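You operate a simulated robot arm through the tools that you are given. There is no shell and no other tool.

You run a simulated two-armed robot. Do the job below in one go: nothing can be reset, and whatever is moved stays where it is left.

JOB
Shut the lower drawer of the service bench. Then take the blue capsule on the front of the mould bench and put it away on the top shelf of the sample rack. Then put one of the milky cartridges from the top of the paste bench on the top of the service shelf. Keep to this order. Set down upright: milky cartridge.

It is judged by the outcome, as a careful person would: the job done as asked, and still so three seconds after it is handed in. It fails if anything else is knocked over, pushed out of place, dropped, spilled or broken.

ROBOT AND FRAMES
Two 6-joint arms with three-finger grippers on one trunk, on a base that drives. Base frame: it is fixed to the floor where the robot stands at the start and does not move with it; the origin is under the middle of the robot, x ahead of it, y to its left, z up. Readings come in m, degrees, newtons and seconds.
The left shoulder is at the start at [0.04, 0.147, 1.291], the right one opposite. With the tool pointing down near the work surface each hand reaches from about 0.2 to 0.4 m from the robot's upright axis, wherever it stands, measured 20 degrees to its own side. Places, roughly: blue capsule [1.75, 0.25, 1]; lower drawer of the service bench [2.8, -1.2, 0.6]; milky cartridge [0.75, -5.5, 1]; top of the service shelf [2.8, -4.6, 0.9]; top shelf of the sample rack (15x59 cm) [0.86, -0.9, 1.04]. Payload 2.69 kg a hand.
The TCP of each hand is the grasp point between the finger pads, 0.029 m short of the fingertips. In the tool frame z runs along the fingers and y along their closing line. The gripper opens to 0.12 m. The gripper's body begins 0.078 m behind the TCP.
Orientation is told as [roll, pitch, yaw] about the base's x, y, z axes, in that order, counted from this pose: with the fingers straight down and closing along the base's y, the tool's x points along the base's -x, its y along +y and its z along -z.

CONTROLS
- The arms move only by the tool jog_arm. It takes "left_moves", "right_moves" or both (then of equal length, played together; a hand with none holds still); each is one flat list of numbers, 7 for each row, row after row: the shift along the tool's x, y, z in m, then the turn, a rotation vector about the tool's x, y, z in degrees, then the opening in per cent of the stroke, from 0 (shut) to 100 (fully open). In form: [dx, dy, dz, rx, ry, rz, fingers, dx, dy, dz, rx, ry, rz, fingers, ...]. A call has 1 to 20 rows; each row is the pose to reach, as a shift and turn from the pose commanded when the call began, along the tool's axes at that moment. Rows are played at 5 a second. More than 0.05 m and 8.6 degrees between two rows, or a gripper value outside its range, and nothing of the call is played. A pose out of reach is approached as far as the arm can. The call stops where the force on the tool passes 40 N (or 10 N more than at its start, if that is more) or the arm is blocked; 0.2 s more then pass. Each finger halts on what it meets, pressing with about 42 N; the grip force reading is that of the motor and also rises with nothing between the fingers. The clock runs only during rows and for 0.2 s after the last one: add rows that repeat a pose to give the fingers time. It gives the time, the measured TCP pose, the force on the tool (base axes), the opening and the grip force at its end, in the units of the frame above (readings bear some noise), with the torque about the TCP (base axes, N m) and any sound that the robot's microphone picked up, and new pictures: "pictures" is both (left out), scene, wrist or none (wrist: the cameras of the hands that moved).
- Cameras (640 x 400 px; columns grow to the right, rows downward): "scene" is now at [0.0986, -0.0068, 1.4847]; the picture's right is [-0.11, -0.99, 0.00], its down [-0.76, 0.09, -0.65] and it looks along [0.64, -0.07, -0.76] (base axes); focal length 258 px, centre (320, 200). "left" rides on the left gripper at [0.063, 0, -0.104] in its tool frame; the picture's right is [0.00, 1.00, 0.00], its down [-0.83, 0.00, -0.56] and it looks along [-0.56, 0.00, 0.83] (tool axes); focal length 275 px, centre (320, 200). "right" rides on the right gripper at [0.063, 0, -0.104] in its tool frame; the picture's right is [0.00, 1.00, 0.00], its down [-0.83, 0.00, -0.56] and it looks along [-0.56, 0.00, 0.83] (tool axes); focal length 275 px, centre (320, 200). There is no depth. A picture from a camera that has moved, and an enlarged one, comes with that camera's place and axes in the base frame and with its lens. The place of the scene camera against the robot may be out by one fixed shift of up to 0.018 m in any direction.
- lift_body(by): slides the trunk up (or, below 0, down) by that many m; the arms and the scene camera ride with it, the base frame stays. It gives what a move gives, with no picture.
- drive_base(legs): drives the robot by 1 to 6 legs, each [ahead, turn to the left] in m and degrees, along the robot's own axes; the way and the turn of a leg run together, so that a leg with both is an arc; at most 1.5 m and 180 degrees a leg. The arms and the cameras ride along, it lands a little off, and it stops where it bumps. It gives what a move gives, and a new picture of the scene camera.
- turn_head(pan, tilt): turns the head with the scene camera to pan (to the left, within 86 degrees either way) and tilt (down, from -29 to 69), counted from straight ahead of the robot. It gives what a move gives, and a new picture of the scene camera.
- zoom(camera, box): a new picture of the part [left, top, right, bottom] of that camera's present view, enlarged. It takes no simulated time.
- job_done(): hands the job in; it is judged then, once.

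Places have to be worked out from the pictures, the camera data and where the tool is seen. Open the grippers and draw the arms clear of the work before you hand the job in, unless the task says otherwise.

The tools are called after "Call:" as a command line: name --argument value ..., lists and objects as JSON in quotes. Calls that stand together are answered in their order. jog_arm: Moves the arms, as the interface text tells. Its arguments: {"type":"object","properties":{"left_moves":{"type":"array","items":{"type":"number"}},"right_moves":{"type":"array","items":{"type":"number"}},"pictures":{"type":"string","enum":["both","scene","wrist","none"]}},"required":[]} The other tools are called the same way: lift_body (by) slides the trunk up or down; drive_base (legs) drives the base; turn_head (pan, tilt) turns the head that bears the scene camera; zoom (camera, box) takes an enlarged picture of a part of a camera's view; job_done () hands the job in.

At the start:

```text
t: 0.0
left_position: [0.4245, 0.1529, 0.8968]
left_tool_rot: [-0.1, 0.0, 0.0]
left_force: [0.1, 1.4, 0.5]
left_wrist_torque: [0.02, 0.02, 0.02]
left_width: 0.1198
left_grasp_force: 0.1
right_position: [0.3836, -0.1783, 0.8158]
right_tool_rot: [0.0, 0.0, 0.0]
right_force: [-0.1, 0.2, -0.2]
right_wrist_torque: [0.0, 0.02, -0.02]
right_width: 0.12
right_grasp_force: 0.2
trunk travel left (down, up): [-0.417, 0.08]
robot x, y, heading: [-0.0015, -0.0015, 0.0]
head pan, tilt: [-6.4, 49.7]
```

scene: 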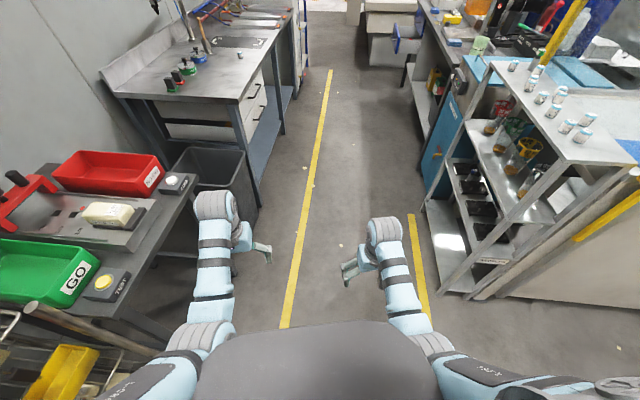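
right: 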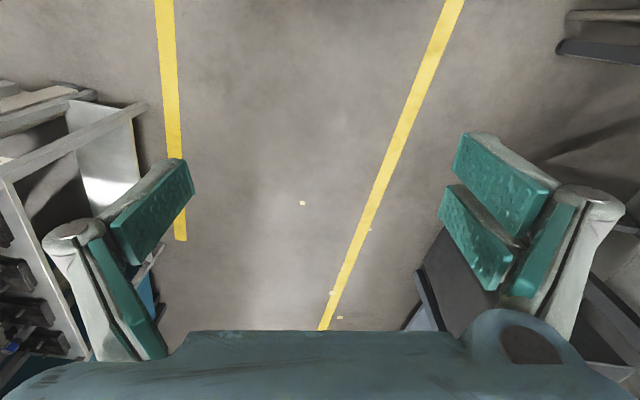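
left: 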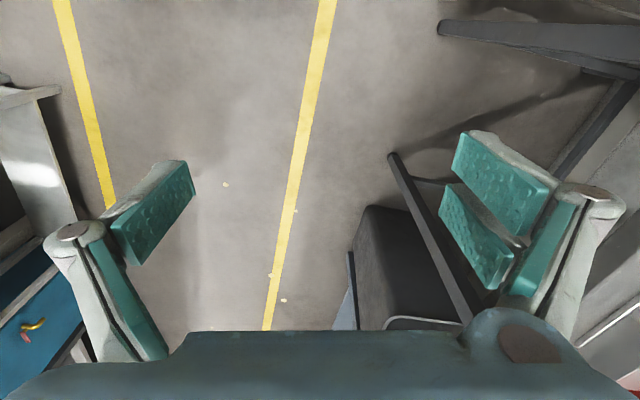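

The scene picture shows an aisle with a bench on the left and a rack on the right. I look ahead at a shallower tilt to see the benches further down.

Call:
turn_head --pan -15 --tilt 25

Call:
zoom --camera "scene" --box '[160, 0, 480, 200]'

```text
t: 0.9
left_position: [0.4245, 0.1528, 0.8954]
left_tool_rot: [0.0, 0.0, 0.0]
left_force: [0.2, -0.2, 0.8]
left_wrist_torque: [-0.01, 0.0, -0.02]
left_width: 0.1201
left_grasp_force: 0.1
right_position: [0.3833, -0.1797, 0.8152]
right_tool_rot: [0.1, 0.0, 0.0]
right_force: [0.0, 0.7, 0.1]
right_wrist_torque: [0.01, -0.03, 0.01]
right_width: 0.1198
right_grasp_force: 0.1
trunk travel left (down, up): [-0.417, 0.08]
robot x, y, heading: [0.0025, -0.0023, -0.0]
head pan, tilt: [-15.0, 25.0]
camera scene: at [0.1108, -0.0219, 1.5216], right [-0.26, -0.97, 0.0], down [-0.41, 0.11, -0.91], along [0.88, -0.23, -0.42], focal length 258 px, centre (320, 200)
```

scene: 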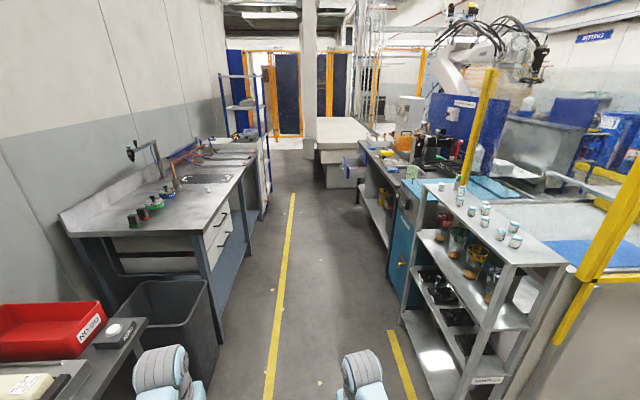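

```text
2.00 times, centred on (320, 100) of scene
camera zoom: at [0.1108, -0.0219, 1.5216], right [-0.26, -0.97, 0.0], down [-0.41, 0.11, -0.91], along [0.88, -0.23, -0.42], focal length 515 px, centre (320, 400)
```

zoom: 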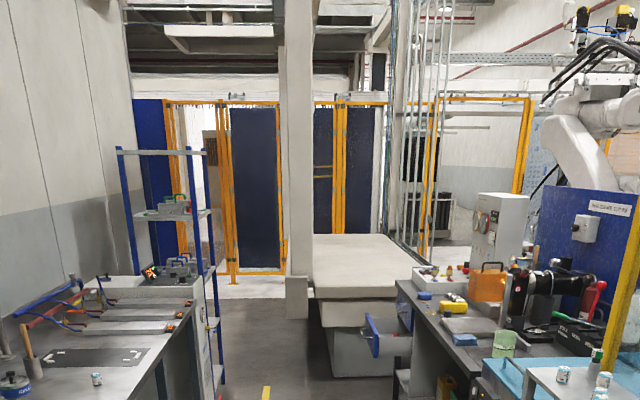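

The blue open drawer front shows in the right-hand bench row at about [2.84, -1.07, 0.6], and the aisle slants about 13° to the right. I drive down the aisle centre and look again.

Call:
drive_base --legs '[[0.0, -13.0], [1.4, 0.0]]'

```text
t: 8.7
left_position: [1.8091, -0.2669, 0.8956]
left_tool_rot: [-0.1, 0.1, -13.3]
left_force: [0.3, 0.4, -0.2]
left_wrist_torque: [0.0, 0.0, 0.0]
left_width: 0.12
left_grasp_force: 0.1
right_position: [1.6936, -0.5817, 0.8151]
right_tool_rot: [0.0, 0.0, -13.2]
right_force: [0.7, 0.1, -0.1]
right_wrist_torque: [-0.01, 0.02, 0.02]
right_width: 0.1201
right_grasp_force: 0.0
trunk travel left (down, up): [-0.417, 0.08]
robot x, y, heading: [1.3629, -0.3161, -13.6]
head pan, tilt: [-15.0, 25.0]
camera scene: at [1.4625, -0.3653, 1.5218], right [-0.47, -0.88, 0.0], down [-0.37, 0.2, -0.91], along [0.8, -0.43, -0.42], focal length 258 px, centre (320, 200)
```

scene: 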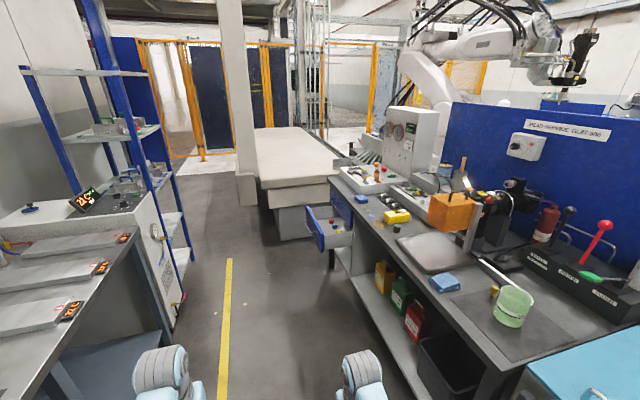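

Call:
zoom --camera "scene" --box '[270, 160, 430, 260]'

Call:
turn_head --pan -30 --tilt 45

```text
4.00 times, centred on (350, 210) of scene
camera zoom: at [1.4625, -0.3653, 1.5218], right [-0.47, -0.88, 0.0], down [-0.37, 0.2, -0.91], along [0.8, -0.43, -0.42], focal length 1030 px, centre (200, 160)
```

zoom: 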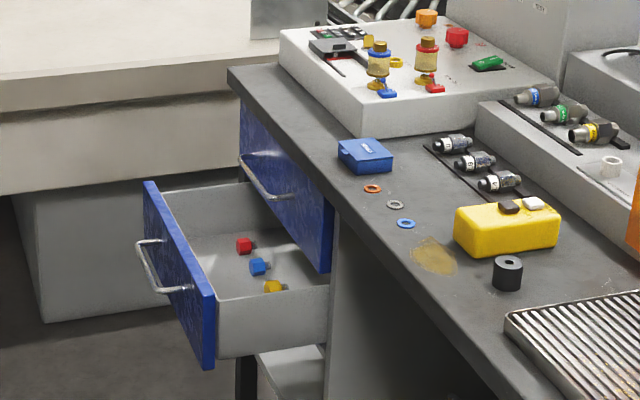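

```text
t: 9.5
left_position: [1.8085, -0.266, 0.8961]
left_tool_rot: [0.0, 0.1, -13.3]
left_force: [0.7, -0.4, 0.0]
left_wrist_torque: [-0.02, 0.0, 0.0]
left_width: 0.1201
left_grasp_force: 0.0
right_position: [1.6935, -0.5811, 0.8161]
right_tool_rot: [0.0, 0.0, -13.3]
right_force: [0.1, 0.1, -0.3]
right_wrist_torque: [-0.02, -0.01, -0.01]
right_width: 0.12
right_grasp_force: 0.1
trunk travel left (down, up): [-0.417, 0.08]
robot x, y, heading: [1.3611, -0.3205, -13.3]
head pan, tilt: [-30.0, 45.0]
camera scene: at [1.4415, -0.3775, 1.4912], right [-0.69, -0.73, 0.0], down [-0.51, 0.48, -0.71], along [0.52, -0.48, -0.71], focal length 258 px, centre (320, 200)
```

scene: 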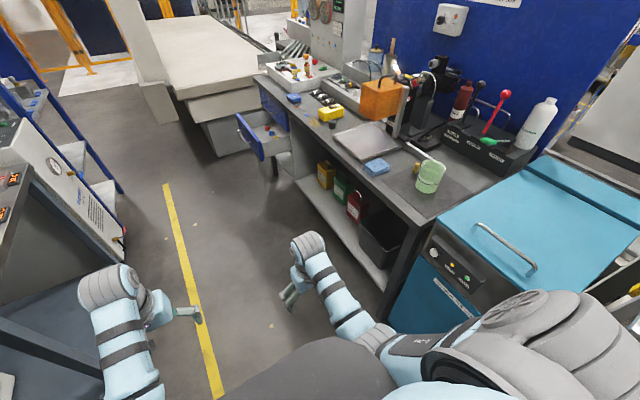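

The lower drawer stands out roughly 0.2 m, front centre about [2.82, -1.06, 0.6], with a bow handle. I drive to stand opposite it and turn to face it.

Call:
drive_base --legs '[[0.0, 5.3], [1.38, 0.0], [0.0, -47.0]]'

```text
t: 19.1
left_position: [3.1039, -0.7704, 0.8954]
left_tool_rot: [0.0, -0.1, -55.3]
left_force: [0.9, 0.2, -0.7]
left_wrist_torque: [0.02, 0.04, 0.02]
left_width: 0.12
left_grasp_force: 0.0
right_position: [2.8078, -0.9265, 0.8154]
right_tool_rot: [0.0, -0.1, -55.4]
right_force: [-0.7, 0.2, -0.6]
right_wrist_torque: [0.0, -0.03, -0.01]
right_width: 0.1199
right_grasp_force: 0.1
trunk travel left (down, up): [-0.417, 0.08]
robot x, y, heading: [2.7332, -0.5092, -55.6]
head pan, tilt: [-30.0, 45.0]
camera scene: at [2.756, -0.605, 1.4911], right [-1.0, -0.08, 0.0], down [-0.06, 0.7, -0.71], along [0.06, -0.7, -0.71], focal length 258 px, centre (320, 200)
```

scene: 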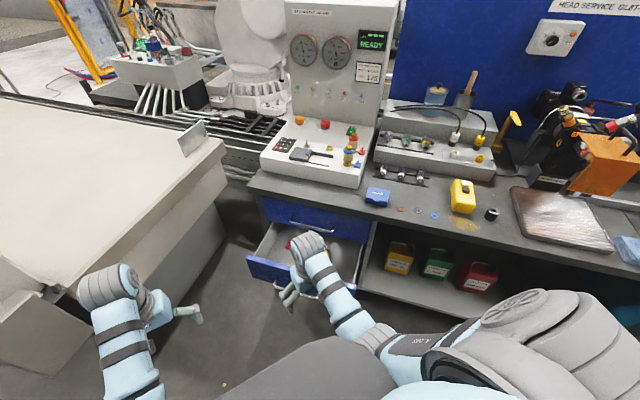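

The robot stands at (2.73, -0.51), and the drawer front corner is at about (3.05, -1.09). I turn on to face the drawer squarely and look down at it.

Call:
drive_base --legs '[[0.0, -47.0]]'

Call:
turn_head --pan 10 --tilt 55

```text
t: 21.6
left_position: [2.7957, -0.9556, 0.8961]
left_tool_rot: [0.0, -0.1, -102.3]
left_force: [-0.7, 0.3, -0.3]
left_wrist_torque: [0.01, 0.02, 0.04]
left_width: 0.1197
left_grasp_force: 0.1
right_position: [2.4795, -0.8461, 0.816]
right_tool_rot: [-0.1, 0.0, -102.3]
right_force: [0.2, -0.5, -0.1]
right_wrist_torque: [-0.02, 0.02, -0.01]
right_width: 0.1198
right_grasp_force: 0.1
trunk travel left (down, up): [-0.417, 0.08]
robot x, y, heading: [2.7369, -0.5084, -102.2]
head pan, tilt: [-30.0, 45.0]
camera scene: at [2.6788, -0.5876, 1.4911], right [-0.74, 0.67, 0.0], down [0.48, 0.52, -0.71], along [-0.48, -0.52, -0.71], focal length 258 px, centre (320, 200)
```

scene: 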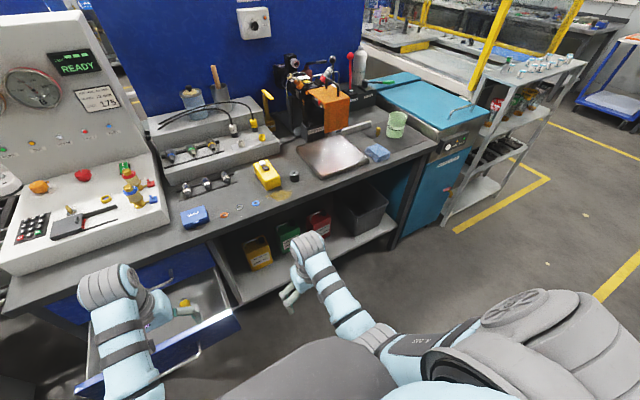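

```text
t: 22.7
left_position: [2.7954, -0.9567, 0.8961]
left_tool_rot: [0.0, -0.1, -102.2]
left_force: [-0.2, 1.0, -0.1]
left_wrist_torque: [-0.01, -0.01, 0.0]
left_width: 0.12
left_grasp_force: 0.0
right_position: [2.4801, -0.8453, 0.8155]
right_tool_rot: [0.0, 0.0, -102.3]
right_force: [-0.4, 0.4, 0.2]
right_wrist_torque: [0.0, -0.01, 0.02]
right_width: 0.12
right_grasp_force: 0.1
trunk travel left (down, up): [-0.417, 0.08]
robot x, y, heading: [2.7324, -0.5069, -102.4]
head pan, tilt: [10.0, 55.0]
camera scene: at [2.7302, -0.5993, 1.4777], right [-1.0, 0.04, 0.0], down [0.03, 0.82, -0.57], along [-0.02, -0.57, -0.82], focal length 258 px, centre (320, 200)
```

scene: 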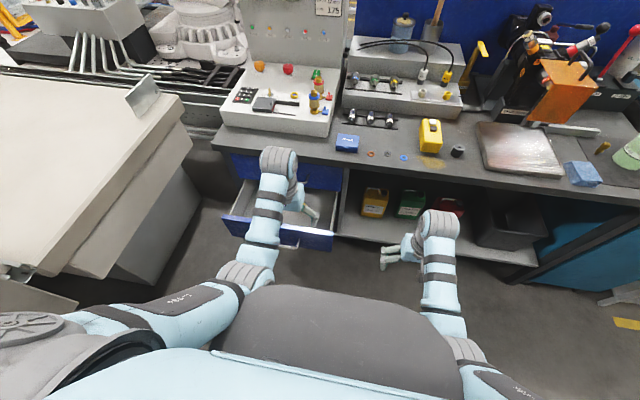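

The drawer front runs from about (2.67, -1.02) to (3.07, -1.10). I draw the left hand back and tip it so the fingers point forward, closing the fingers for pushing.

Call:
jog_arm --left_moves '[0.02, 0, 0, 0, -7.5, 0, 80, 0.04, 0, 0, 0, -15, 0, 60, 0.06, 0, 0, 0, -22.5, 0, 40, 0.08, 0, 0, 0, -30, 0, 20, 0.1, 0, 0, 0, -37.5, 0, 0, 0.12, 0, 0, 0, -45, 0, 0, 0.14, 0, 0, 0, -52.5, 0, 0, 0.16, 0, 0, 0, -60, 0, 0, 0.16, 0, 0, 0, -60, 0, 0]'

```text
t: 23.6
left_position: [2.8292, -0.9882, 0.9782]
left_tool_rot: [7.8, -39.0, -106.5]
left_force: [-0.1, -0.2, -0.9]
left_wrist_torque: [0.03, 0.03, -0.01]
left_width: 0.024
left_grasp_force: 0.1
right_position: [2.4784, -0.846, 0.813]
right_tool_rot: [0.0, 0.2, -102.3]
right_force: [-0.6, -0.3, -0.6]
right_wrist_torque: [-0.02, 0.01, 0.02]
right_width: 0.1197
right_grasp_force: 0.1
trunk travel left (down, up): [-0.417, 0.08]
robot x, y, heading: [2.7354, -0.5085, -102.1]
head pan, tilt: [10.0, 55.0]
stopped in row 4 (left hand): the arm was blocked; the commanded pose is now the measured one
camera scene: at [2.7299, -0.6001, 1.4762], right [-1.0, 0.04, 0.0], down [0.03, 0.82, -0.57], along [-0.02, -0.57, -0.82], focal length 258 px, centre (320, 200)
camera left: at [2.8476, -0.8752, 1.0203], right [0.97, -0.2, 0.11], down [-0.16, -0.27, 0.95], along [-0.16, -0.94, -0.29], focal length 275 px, centre (320, 200)
```

scene: 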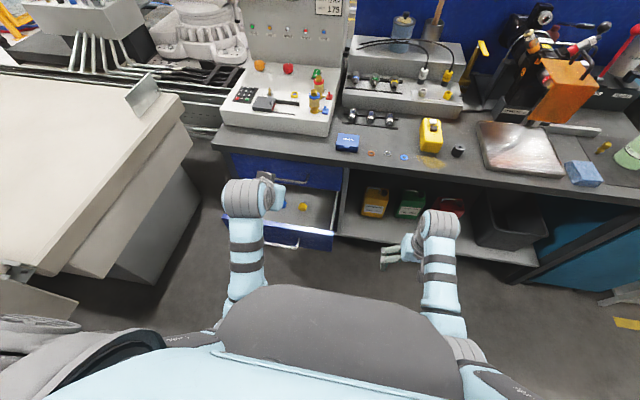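
left: 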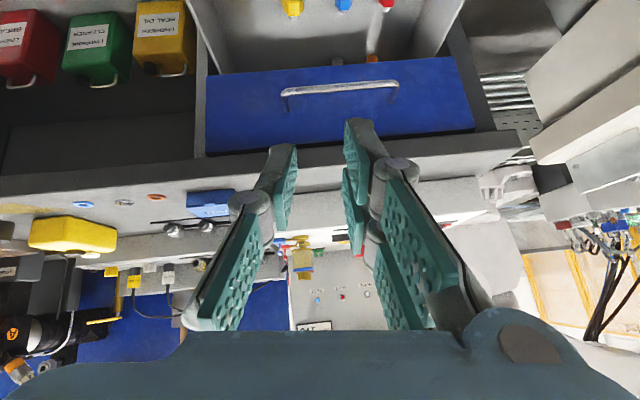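

The arm was blocked on the pull-back (too folded), and the hand now points forward-down at 39°, above the drawer. I back the base off 0.12 m, then level and tilt the hand in place.

Call:
drive_base --legs '[[-0.12, 0.0]]'

Call:
jog_arm --left_moves '[0, 0, 0, 2, -7, -1, 0, 0, 0, 0, 4, -14, -2, 0, 0, 0, 0, 5.4, -21, -3.2, 0, 0, 0, 0, 5.4, -21, -3.2, 0]'

```text
t: 24.9
left_position: [2.8534, -0.8724, 0.9789]
left_tool_rot: [7.8, -38.8, -106.5]
left_force: [-0.8, 0.4, 0.0]
left_wrist_torque: [0.01, -0.01, 0.0]
left_width: 0.0239
left_grasp_force: 0.0
right_position: [2.5057, -0.7308, 0.8157]
right_tool_rot: [0.0, 0.1, -102.3]
right_force: [0.3, 0.2, 0.1]
right_wrist_torque: [0.03, -0.01, 0.0]
right_width: 0.12
right_grasp_force: 0.1
trunk travel left (down, up): [-0.417, 0.08]
robot x, y, heading: [2.7635, -0.3925, -102.3]
head pan, tilt: [10.0, 55.0]
camera scene: at [2.7551, -0.4852, 1.4775], right [-1.0, 0.04, 0.0], down [0.03, 0.82, -0.57], along [-0.02, -0.57, -0.82], focal length 258 px, centre (320, 200)
```

scene: 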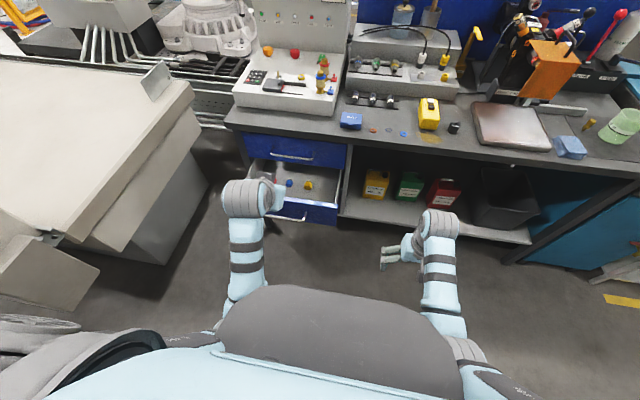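

```text
t: 25.9
left_position: [2.8545, -0.8691, 0.9805]
left_tool_rot: [0.4, -60.1, -103.9]
left_force: [-0.3, -0.5, 0.0]
left_wrist_torque: [0.02, 0.02, 0.01]
left_width: 0.0001
left_grasp_force: 28.6
right_position: [2.5059, -0.7292, 0.8155]
right_tool_rot: [0.0, 0.0, -102.3]
right_force: [-0.2, 0.6, 0.7]
right_wrist_torque: [-0.02, -0.04, -0.01]
right_width: 0.1199
right_grasp_force: 0.1
trunk travel left (down, up): [-0.417, 0.08]
robot x, y, heading: [2.7612, -0.3914, -102.5]
head pan, tilt: [10.0, 55.0]
camera scene: at [2.7557, -0.4817, 1.4777], right [-1.0, 0.04, 0.0], down [0.03, 0.82, -0.57], along [-0.02, -0.57, -0.82], focal length 258 px, centre (320, 200)
camera left: at [2.8832, -0.7513, 0.9782], right [0.97, -0.24, 0.01], down [0.01, 0.07, 1.0], along [-0.24, -0.97, 0.07], focal length 275 px, centre (320, 200)
```

scene: 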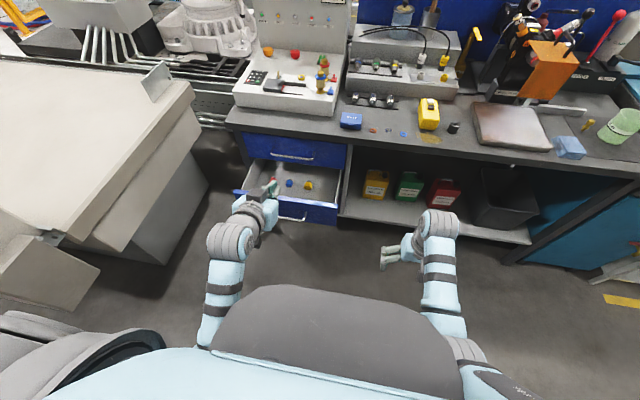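
left: 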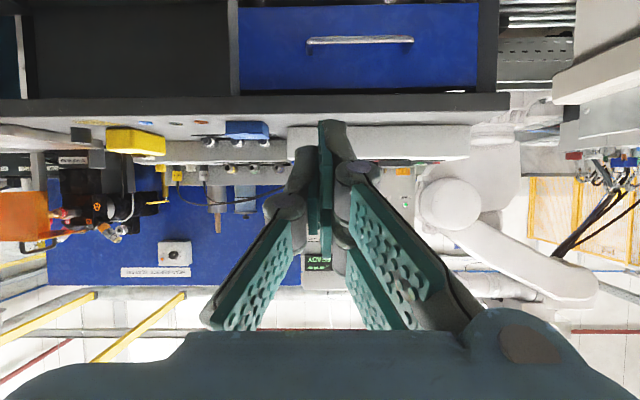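

The hand now points 60° forward, fingers shut, about 0.15 m short of the drawer face. I lower the trunk 0.30 m to bring it to drawer height and check.

Call:
lift_body --by -0.3

Call:
zoom --camera "left" --box '[0, 0, 640, 400]'

Call:
zoom --camera "scene" --box '[180, 100, 420, 250]'

```text
t: 28.9
left_position: [2.8541, -0.8689, 0.6973]
left_tool_rot: [0.4, -60.1, -103.9]
left_force: [-0.5, 0.4, 0.9]
left_wrist_torque: [-0.04, 0.02, -0.02]
left_width: 0.0
left_grasp_force: 28.8
right_position: [2.5048, -0.7285, 0.5331]
right_tool_rot: [0.0, 0.0, -102.3]
right_force: [0.3, -0.3, -0.3]
right_wrist_torque: [0.0, 0.02, -0.05]
right_width: 0.12
right_grasp_force: 0.1
trunk travel left (down, up): [-0.117, 0.38]
robot x, y, heading: [2.7626, -0.3922, -102.4]
head pan, tilt: [10.0, 55.0]
```

```text
1.00 times, centred on (320, 200) of left (not enlarged: the box is as wide or as high as the picture)
camera zoom: at [2.883, -0.7508, 0.6958], right [0.97, -0.24, 0.01], down [0.01, 0.07, 1.0], along [-0.24, -0.97, 0.07], focal length 275 px, centre (320, 200)
```

zoom: 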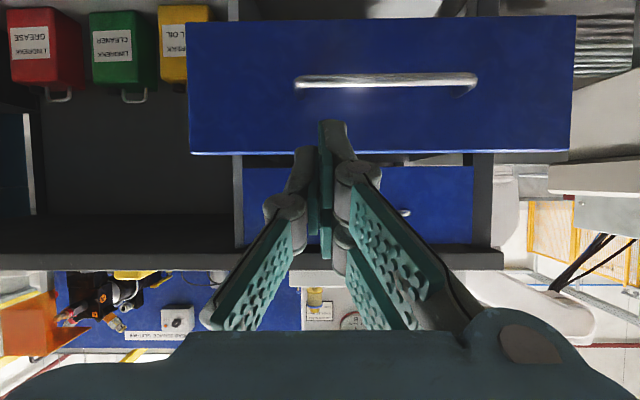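

```text
2.67 times, centred on (300, 175) of scene
camera zoom: at [2.7561, -0.4807, 1.1951], right [-1.0, 0.04, 0.0], down [0.03, 0.82, -0.57], along [-0.02, -0.57, -0.82], focal length 687 px, centre (373, 267)
```

zoom: 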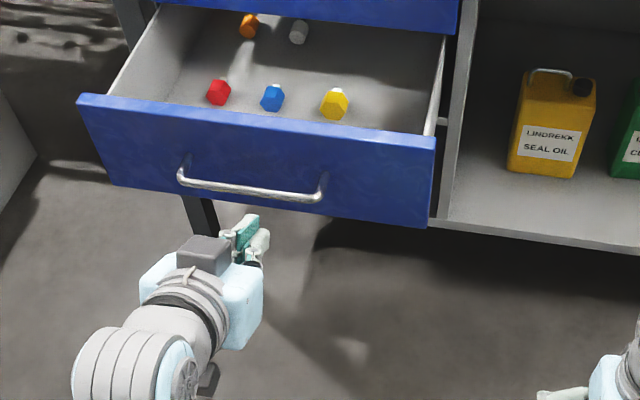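

The drawer front spans z about 0.52 to 0.665 with the handle at 0.588, about 0.15 m past the fingertips. I lower the hand 0.047 and shift left 0.03 so the tips meet the panel just above the handle.

Call:
jog_arm --left_moves '[0.0204, 0.015, 0.0118, 0, 0, 0, 0, 0.0407, 0.03, 0.0235, 0, 0, 0, 0, 0.0407, 0.03, 0.0235, 0, 0, 0, 0]' --pictures "none"

Call:
drive_base --legs '[[0.1, 0.0]]'

Call:
zoom --camera "left" --box '[0, 0, 640, 400]'

```text
t: 29.6
left_position: [2.8368, -0.8856, 0.6798]
left_tool_rot: [-18.7, -62.3, -85.8]
left_force: [1.0, -0.7, 0.2]
left_wrist_torque: [-0.02, -0.04, -0.02]
left_width: 0.0002
left_grasp_force: 28.8
right_position: [2.5058, -0.7284, 0.5346]
right_tool_rot: [0.0, -0.1, -102.3]
right_force: [-0.6, -0.3, -0.5]
right_wrist_torque: [0.0, 0.0, -0.01]
right_width: 0.12
right_grasp_force: 0.0
trunk travel left (down, up): [-0.117, 0.38]
robot x, y, heading: [2.7643, -0.3908, -102.2]
head pan, tilt: [10.0, 55.0]
stopped in row 3 (left hand): the arm was blocked; the commanded pose is now the measured one
```

```text
t: 30.7
left_position: [2.8145, -0.9823, 0.6772]
left_tool_rot: [-18.8, -62.1, -85.8]
left_force: [0.0, -1.1, 0.1]
left_wrist_torque: [-0.03, 0.02, 0.0]
left_width: 0.0001
left_grasp_force: 28.8
right_position: [2.4846, -0.827, 0.5334]
right_tool_rot: [0.0, -0.1, -102.3]
right_force: [0.2, -0.5, -1.1]
right_wrist_torque: [0.0, 0.02, -0.01]
right_width: 0.1201
right_grasp_force: 0.0
trunk travel left (down, up): [-0.117, 0.38]
robot x, y, heading: [2.7421, -0.4896, -102.2]
head pan, tilt: [10.0, 55.0]
camera scene: at [2.7348, -0.5788, 1.195], right [-1.0, 0.04, 0.0], down [0.03, 0.82, -0.57], along [-0.02, -0.57, -0.82], focal length 258 px, centre (320, 200)
```

scene: 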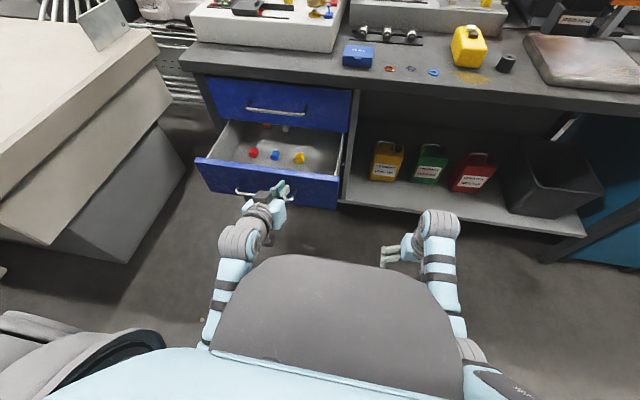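

```text
1.00 times, centred on (320, 200) of left (not enlarged: the box is as wide or as high as the picture)
camera zoom: at [2.8399, -0.8645, 0.6677], right [0.97, -0.22, -0.15], down [0.17, 0.09, 0.98], along [-0.2, -0.97, 0.13], focal length 275 px, centre (320, 200)
```

zoom: 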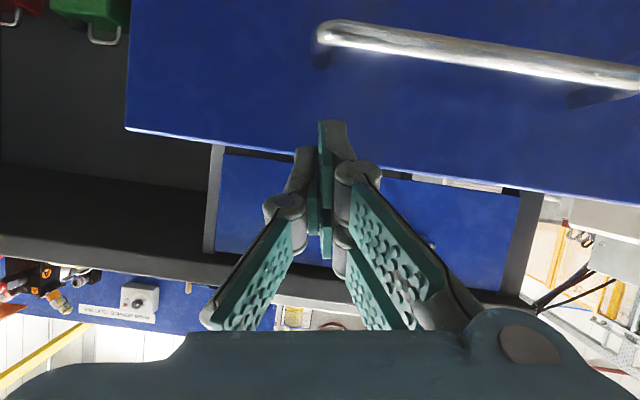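

The arm is near its limit, so its pose rolled slightly; TCP z is 0.677 with tips about 3 cm short of the panel, whose top edge is at 0.665. I lower the trunk a bit so the tips meet the panel between its top edge and the handle.

Call:
lift_body --by -0.032

Call:
zoom --camera "left" --box '[0, 0, 640, 400]'

Call:
zoom --camera "scene" --box '[180, 100, 420, 250]'

```text
t: 31.7
left_position: [2.8159, -0.9819, 0.6795]
left_tool_rot: [-18.6, -62.3, -86.0]
left_force: [0.0, -0.6, -0.1]
left_wrist_torque: [0.0, -0.01, 0.02]
left_width: 0.0
left_grasp_force: 28.3
right_position: [2.4849, -0.8262, 0.5374]
right_tool_rot: [0.0, -0.1, -102.3]
right_force: [-0.2, 0.4, 0.1]
right_wrist_torque: [0.0, 0.0, 0.03]
right_width: 0.1198
right_grasp_force: 0.0
trunk travel left (down, up): [-0.118, 0.379]
robot x, y, heading: [2.739, -0.4887, -102.4]
head pan, tilt: [10.0, 55.0]
stopped: the arm was blocked; the commanded pose is now the measured one
```

```text
1.00 times, centred on (320, 200) of left (not enlarged: the box is as wide or as high as the picture)
camera zoom: at [2.8406, -0.8639, 0.6703], right [0.97, -0.22, -0.14], down [0.17, 0.09, 0.98], along [-0.2, -0.97, 0.13], focal length 275 px, centre (320, 200)
```

zoom: 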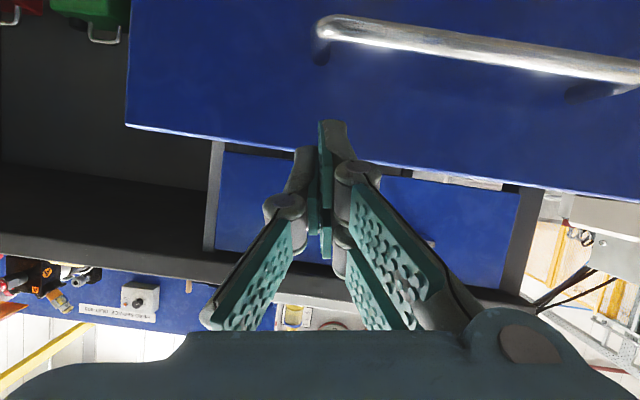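

```text
2.67 times, centred on (300, 175) of scene
camera zoom: at [2.7351, -0.5775, 1.1977], right [-1.0, 0.04, 0.0], down [0.03, 0.82, -0.58], along [-0.02, -0.57, -0.82], focal length 687 px, centre (373, 267)
```

zoom: 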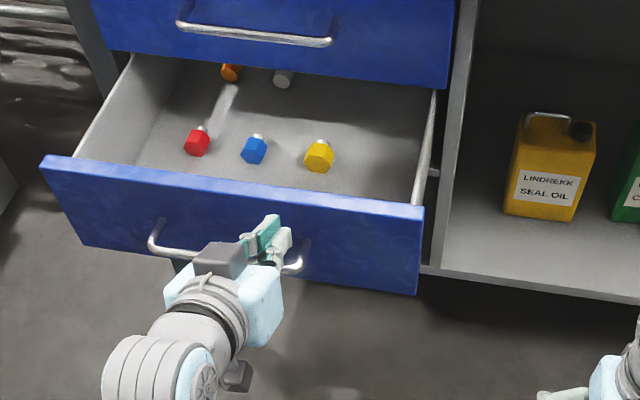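

The trunk will not go lower: the left arm is blocked somewhere with no force at the hand. I turn the head to see what the left elbow is touching.

Call:
turn_head --pan 70 --tilt 60

Call:
turn_head --pan 30 --tilt 69

```text
t: 33.0
left_position: [2.8148, -0.9827, 0.679]
left_tool_rot: [-18.7, -62.3, -85.9]
left_force: [-0.1, -0.2, 0.9]
left_wrist_torque: [-0.03, 0.0, -0.01]
left_width: 0.0
left_grasp_force: 28.6
right_position: [2.4841, -0.8253, 0.5352]
right_tool_rot: [0.0, -0.1, -102.2]
right_force: [0.1, -0.2, -0.4]
right_wrist_torque: [0.02, 0.01, 0.03]
right_width: 0.1202
right_grasp_force: 0.1
trunk travel left (down, up): [-0.118, 0.379]
robot x, y, heading: [2.7433, -0.4909, -102.2]
head pan, tilt: [70.0, 60.0]
camera scene: at [2.7942, -0.5415, 1.1916], right [-0.53, -0.85, 0.0], down [-0.73, 0.46, -0.5], along [0.42, -0.27, -0.87], focal length 258 px, centre (320, 200)
```

scene: 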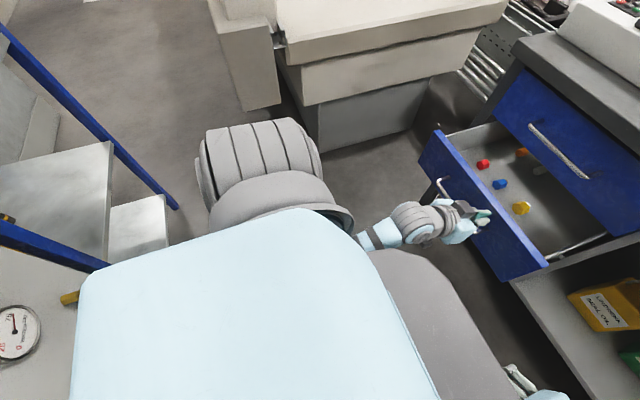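

```text
t: 34.1
left_position: [2.8144, -0.9828, 0.6791]
left_tool_rot: [-18.8, -62.2, -85.8]
left_force: [0.7, 0.0, -0.3]
left_wrist_torque: [0.05, 0.0, -0.04]
left_width: 0.0
left_grasp_force: 28.5
right_position: [2.4848, -0.8262, 0.5361]
right_tool_rot: [0.0, -0.1, -102.3]
right_force: [0.6, 0.5, 0.2]
right_wrist_torque: [0.0, -0.01, -0.02]
right_width: 0.12
right_grasp_force: 0.1
trunk travel left (down, up): [-0.118, 0.379]
robot x, y, heading: [2.7414, -0.4908, -102.2]
head pan, tilt: [30.0, 68.8]
camera scene: at [2.755, -0.5591, 1.1817], right [-0.95, -0.31, 0.0], down [-0.28, 0.89, -0.36], along [0.11, -0.35, -0.93], focal length 258 px, centre (320, 200)
```

scene: 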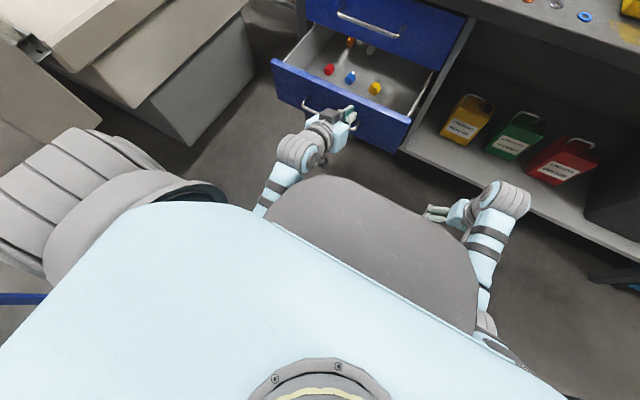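

The left forearm appears to rest against the robot's own front housing. I back off 0.13 m, then extend the hand forward 0.12 m and square it, which frees the forearm, before lowering.

Call:
drive_base --legs '[[-0.14, 0.0]]'

Call:
jog_arm --left_moves '[-0.014, 0.002, 0.027, -1, 0.8, 1.8, 0, -0.028, 0.008, 0.054, -2, 1.6, 3.6, 0, -0.042, 0.016, 0.08, -3, 2.4, 5.5, 0, -0.058, 0.031, 0.105, -4, 3, 7.4, 0, -0.058, 0.031, 0.105, -4, 3, 7.4, 0]'

```text
t: 35.4
left_position: [2.8456, -0.8462, 0.6791]
left_tool_rot: [-18.8, -62.2, -85.8]
left_force: [-0.6, -0.2, 0.9]
left_wrist_torque: [0.06, -0.09, 0.0]
left_width: 0.0
left_grasp_force: 28.7
right_position: [2.5147, -0.6909, 0.535]
right_tool_rot: [-0.1, -0.1, -102.3]
right_force: [0.0, -0.4, 0.8]
right_wrist_torque: [-0.03, 0.01, -0.02]
right_width: 0.1199
right_grasp_force: 0.0
trunk travel left (down, up): [-0.118, 0.379]
robot x, y, heading: [2.7689, -0.3539, -102.3]
head pan, tilt: [30.0, 68.8]
camera scene: at [2.7845, -0.4226, 1.1816], right [-0.95, -0.31, 0.0], down [-0.29, 0.89, -0.36], along [0.11, -0.35, -0.93], focal length 258 px, centre (320, 200)
```

scene: 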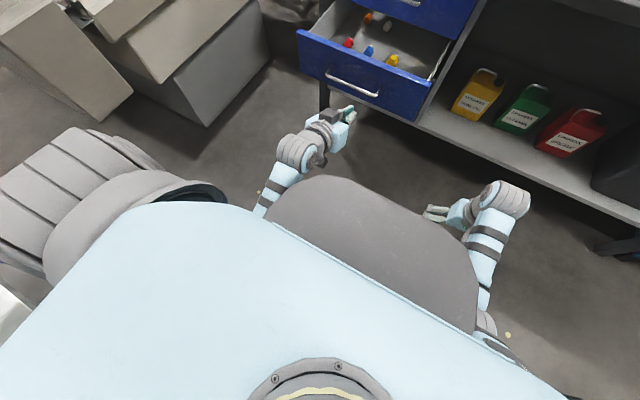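

```text
t: 36.0
left_position: [2.848, -0.8387, 0.6211]
left_tool_rot: [-9.9, -54.1, -93.4]
left_force: [0.0, -0.6, -0.8]
left_wrist_torque: [0.0, 0.01, -0.01]
left_width: 0.0
left_grasp_force: 28.2
right_position: [2.5143, -0.6892, 0.5372]
right_tool_rot: [0.0, -0.2, -102.2]
right_force: [-0.3, 0.0, -1.1]
right_wrist_torque: [-0.02, 0.0, -0.01]
right_width: 0.1199
right_grasp_force: 0.0
trunk travel left (down, up): [-0.118, 0.379]
robot x, y, heading: [2.7695, -0.3556, -102.3]
head pan, tilt: [30.0, 68.8]
stopped in row 3 (left hand): the arm was blocked; the commanded pose is now the measured one
camera scene: at [2.7845, -0.4226, 1.1836], right [-0.95, -0.31, 0.0], down [-0.29, 0.89, -0.36], along [0.11, -0.35, -0.93], focal length 258 px, centre (320, 200)
camera left: at [2.8741, -0.7214, 0.631], right [0.97, -0.2, -0.1], down [0.09, -0.05, 0.99], along [-0.2, -0.98, -0.03], focal length 275 px, centre (320, 200)
```

scene: 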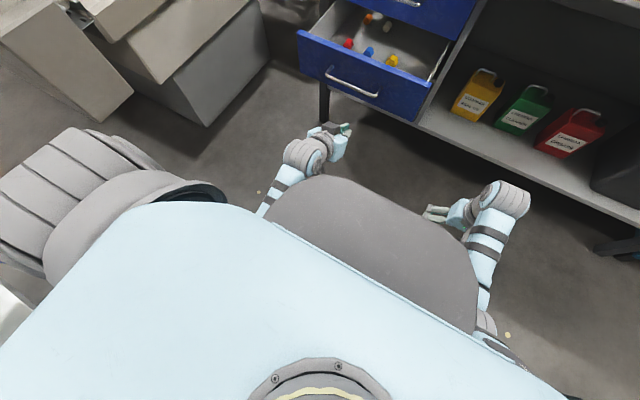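
left: 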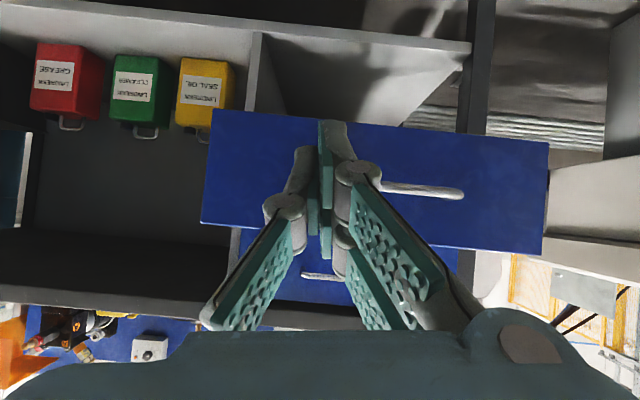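

The hand has settled at z 0.621, pitched 54°, about 0.19 m from the panel. I raise the trunk 0.03 m so the tips meet the panel above the handle, then approach by driving 0.13 m.

Call:
lift_body --by 0.032

Call:
drive_base --legs '[[0.14, 0.0]]'

Call:
zoom --camera "left" --box '[0, 0, 640, 400]'

Call:
zoom --camera "scene" --box '[240, 0, 480, 150]'

```text
t: 36.8
left_position: [2.8497, -0.8402, 0.6348]
left_tool_rot: [-9.6, -53.3, -93.8]
left_force: [-0.3, -0.3, -1.0]
left_wrist_torque: [0.0, 0.02, 0.03]
left_width: 0.0
left_grasp_force: 28.6
right_position: [2.515, -0.6892, 0.5569]
right_tool_rot: [0.0, -0.1, -102.2]
right_force: [0.3, 0.8, -0.5]
right_wrist_torque: [0.0, 0.01, 0.06]
right_width: 0.1204
right_grasp_force: 0.1
trunk travel left (down, up): [-0.15, 0.347]
robot x, y, heading: [2.7673, -0.3543, -102.6]
head pan, tilt: [30.0, 68.8]
```

```text
t: 38.1
left_position: [2.8185, -0.9772, 0.6365]
left_tool_rot: [-9.9, -53.8, -93.3]
left_force: [-0.1, -0.2, 0.2]
left_wrist_torque: [-0.02, 0.02, 0.0]
left_width: 0.0
left_grasp_force: 27.6
right_position: [2.4848, -0.8274, 0.5552]
right_tool_rot: [0.0, 0.0, -102.4]
right_force: [0.1, 0.4, 0.4]
right_wrist_torque: [0.02, -0.03, -0.01]
right_width: 0.12
right_grasp_force: 0.0
trunk travel left (down, up): [-0.15, 0.347]
robot x, y, heading: [2.7401, -0.4899, -102.2]
head pan, tilt: [30.0, 68.8]
camera scene: at [2.7547, -0.5606, 1.2011], right [-0.95, -0.31, 0.0], down [-0.29, 0.89, -0.36], along [0.11, -0.35, -0.93], focal length 258 px, centre (320, 200)
```

scene: 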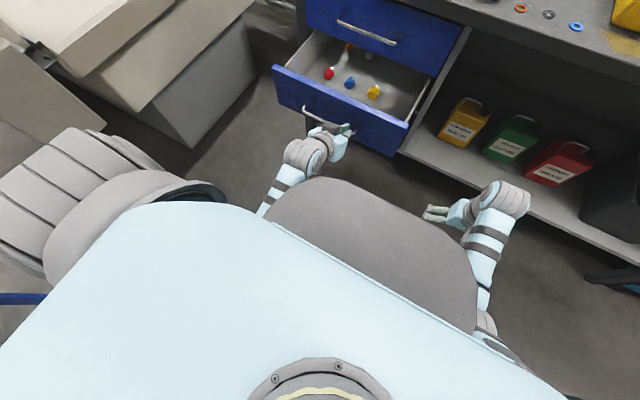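

```text
1.00 times, centred on (320, 200) of left (not enlarged: the box is as wide or as high as the picture)
camera zoom: at [2.8439, -0.8591, 0.6471], right [0.97, -0.2, -0.1], down [0.09, -0.05, 0.99], along [-0.2, -0.98, -0.03], focal length 275 px, centre (320, 200)
```

zoom: 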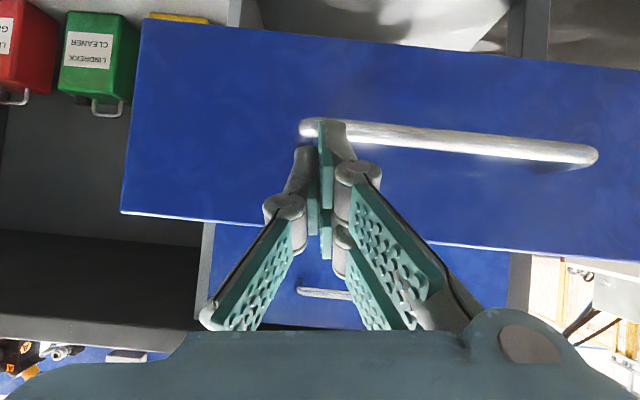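

```text
2.67 times, centred on (360, 75) of scene
camera zoom: at [2.7547, -0.5606, 1.2011], right [-0.95, -0.31, 0.0], down [-0.29, 0.89, -0.36], along [0.11, -0.35, -0.93], focal length 687 px, centre (213, 533)
```

zoom: 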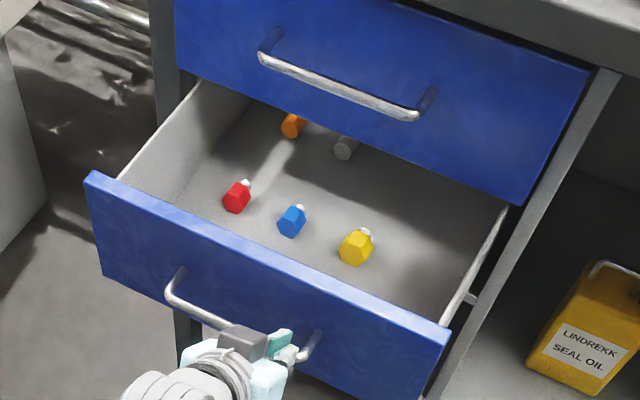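

Tips are at z about 0.62, between the handle (0.59) and the panel top (0.665), with roughly 5 cm gap. I push by driving slowly forward 0.1 m first and check.

Call:
drive_base --legs '[[0.1, 0.0]]'

Call:
zoom --camera "scene" --box '[240, 0, 480, 150]'

Call:
zoom --camera "left" --box '[0, 0, 640, 400]'

```text
t: 39.3
left_position: [2.7973, -1.0761, 0.6403]
left_tool_rot: [-10.1, -54.4, -93.3]
left_force: [0.3, -0.3, -0.1]
left_wrist_torque: [-0.02, -0.02, 0.0]
left_width: 0.0
left_grasp_force: 28.4
right_position: [2.4635, -0.9244, 0.5543]
right_tool_rot: [0.0, 0.0, -102.1]
right_force: [-1.0, 0.6, 0.2]
right_wrist_torque: [0.05, 0.0, -0.04]
right_width: 0.12
right_grasp_force: 0.1
trunk travel left (down, up): [-0.15, 0.347]
robot x, y, heading: [2.7184, -0.5855, -102.2]
head pan, tilt: [30.0, 68.8]
camera scene: at [2.7337, -0.6578, 1.2008], right [-0.95, -0.31, 0.0], down [-0.29, 0.89, -0.36], along [0.11, -0.35, -0.93], focal length 258 px, centre (320, 200)
```

scene: 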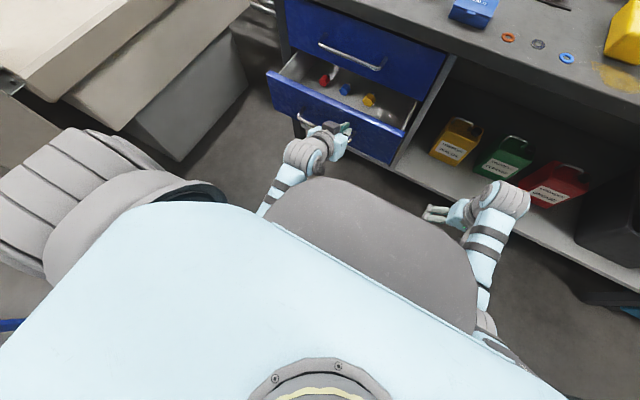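

```text
2.67 times, centred on (360, 75) of scene
camera zoom: at [2.7337, -0.6578, 1.2008], right [-0.95, -0.31, 0.0], down [-0.29, 0.89, -0.36], along [0.11, -0.35, -0.93], focal length 687 px, centre (213, 533)
```

zoom: 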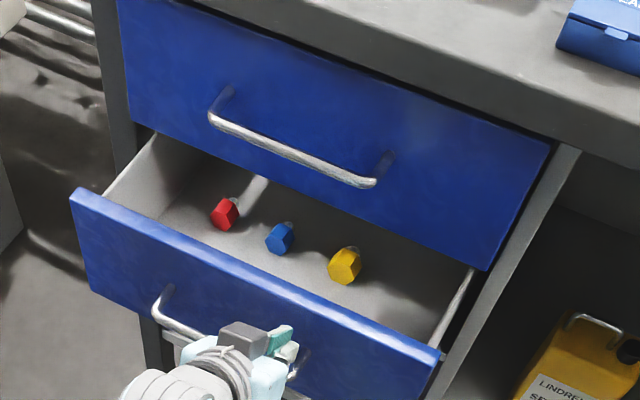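

```text
1.00 times, centred on (320, 200) of left (not enlarged: the box is as wide or as high as the picture)
camera zoom: at [2.823, -0.9574, 0.6495], right [0.97, -0.2, -0.1], down [0.09, -0.05, 0.99], along [-0.2, -0.98, -0.03], focal length 275 px, centre (320, 200)
```

zoom: 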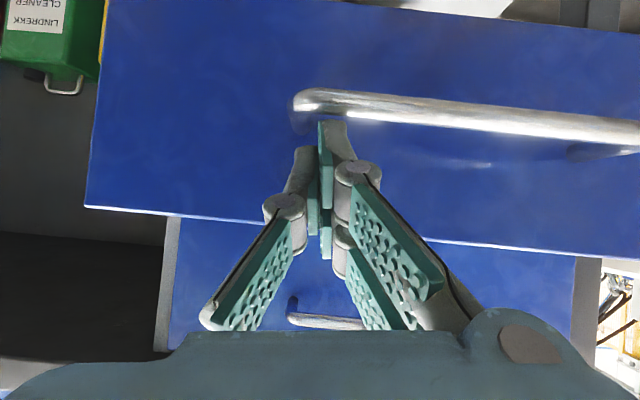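

The drawer is moving in smoothly with no notable force. I keep pushing 0.08 m.

Call:
drive_base --legs '[[0.07, 0.0]]'

Call:
zoom --camera "scene" --box '[240, 0, 480, 150]'

Call:
zoom --camera "left" --box '[0, 0, 640, 400]'

```text
t: 40.3
left_position: [2.782, -1.1447, 0.6419]
left_tool_rot: [-10.1, -54.7, -93.2]
left_force: [0.5, -0.3, -0.5]
left_wrist_torque: [-0.02, 0.02, 0.0]
left_width: 0.0
left_grasp_force: 28.5
right_position: [2.449, -0.992, 0.5532]
right_tool_rot: [0.0, 0.0, -102.1]
right_force: [-0.1, -0.1, -0.7]
right_wrist_torque: [0.0, 0.03, 0.01]
right_width: 0.1201
right_grasp_force: 0.1
trunk travel left (down, up): [-0.15, 0.347]
robot x, y, heading: [2.7072, -0.6568, -102.0]
head pan, tilt: [30.0, 68.8]
camera scene: at [2.719, -0.7263, 1.2006], right [-0.95, -0.31, 0.0], down [-0.29, 0.89, -0.36], along [0.11, -0.34, -0.93], focal length 258 px, centre (320, 200)
```

scene: 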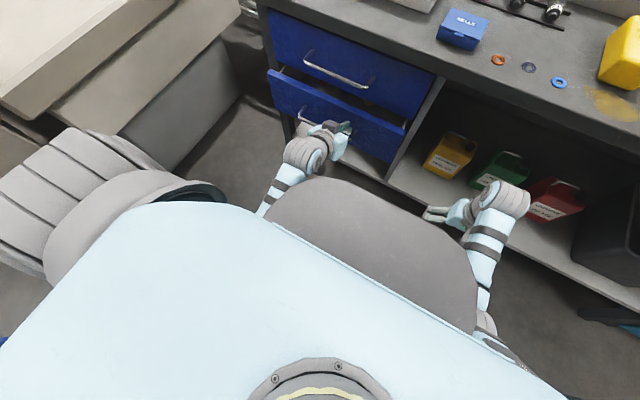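

```text
2.67 times, centred on (360, 75) of scene
camera zoom: at [2.719, -0.7263, 1.2006], right [-0.95, -0.31, 0.0], down [-0.29, 0.89, -0.36], along [0.11, -0.34, -0.93], focal length 687 px, centre (213, 533)
```

zoom: 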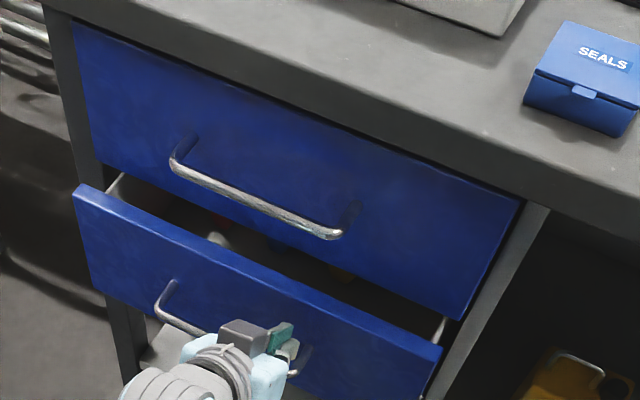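

```text
1.00 times, centred on (320, 200) of left (not enlarged: the box is as wide or as high as the picture)
camera zoom: at [2.8082, -1.0266, 0.6513], right [0.97, -0.2, -0.1], down [0.09, -0.04, 0.99], along [-0.2, -0.98, -0.02], focal length 275 px, centre (320, 200)
```

zoom: 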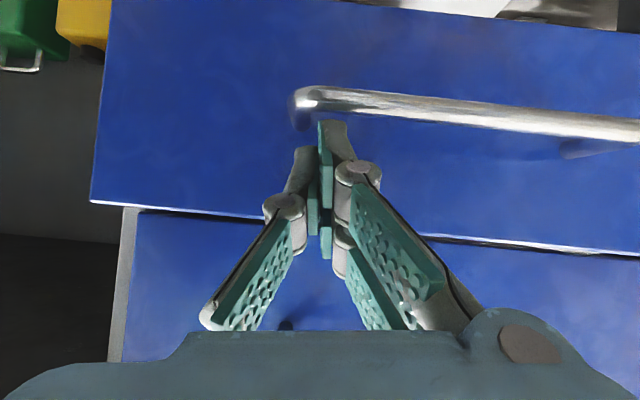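

About 6 cm of opening remain and everything is clear. I push another 0.05 m.

Call:
drive_base --legs '[[0.045, 0.0]]'

Call:
zoom --camera "scene" --box '[240, 0, 480, 150]'

Call:
zoom --camera "left" --box '[0, 0, 640, 400]'

```text
t: 41.2
left_position: [2.7737, -1.1899, 0.6445]
left_tool_rot: [-10.2, -55.1, -93.1]
left_force: [0.1, -0.2, -1.0]
left_wrist_torque: [-0.01, -0.01, -0.02]
left_width: 0.0
left_grasp_force: 29.0
right_position: [2.4385, -1.0355, 0.5534]
right_tool_rot: [0.1, 0.0, -102.3]
right_force: [0.2, 0.0, -0.9]
right_wrist_torque: [0.06, 0.0, 0.0]
right_width: 0.1199
right_grasp_force: 0.1
trunk travel left (down, up): [-0.15, 0.347]
robot x, y, heading: [2.694, -0.6986, -102.2]
head pan, tilt: [30.0, 68.8]
camera scene: at [2.7096, -0.7696, 1.2005], right [-0.95, -0.31, 0.0], down [-0.29, 0.89, -0.36], along [0.11, -0.35, -0.93], focal length 258 px, centre (320, 200)
```

scene: 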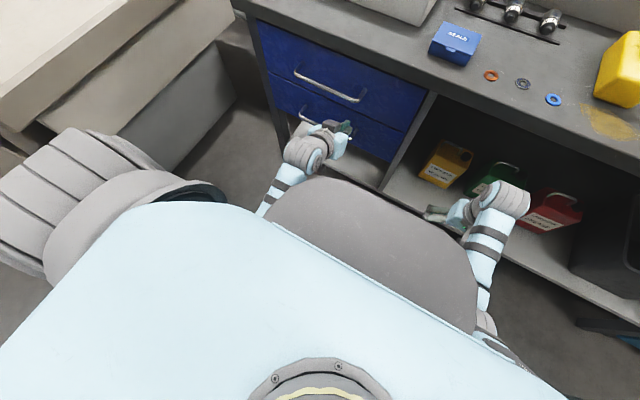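

```text
2.67 times, centred on (360, 75) of scene
camera zoom: at [2.7096, -0.7696, 1.2005], right [-0.95, -0.31, 0.0], down [-0.29, 0.89, -0.36], along [0.11, -0.35, -0.93], focal length 687 px, centre (213, 533)
```

zoom: 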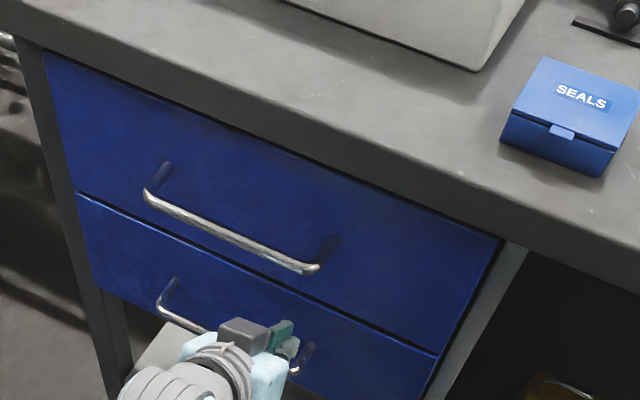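

```text
1.00 times, centred on (320, 200) of left (not enlarged: the box is as wide or as high as the picture)
camera zoom: at [2.7987, -1.071, 0.6529], right [0.97, -0.2, -0.1], down [0.09, -0.03, 1.0], along [-0.2, -0.98, -0.01], focal length 275 px, centre (320, 200)
```

zoom: 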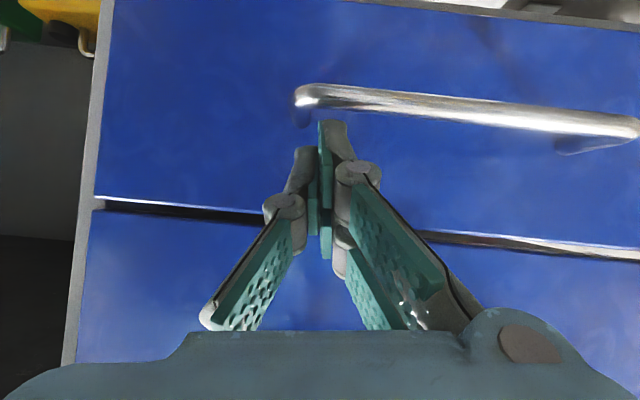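

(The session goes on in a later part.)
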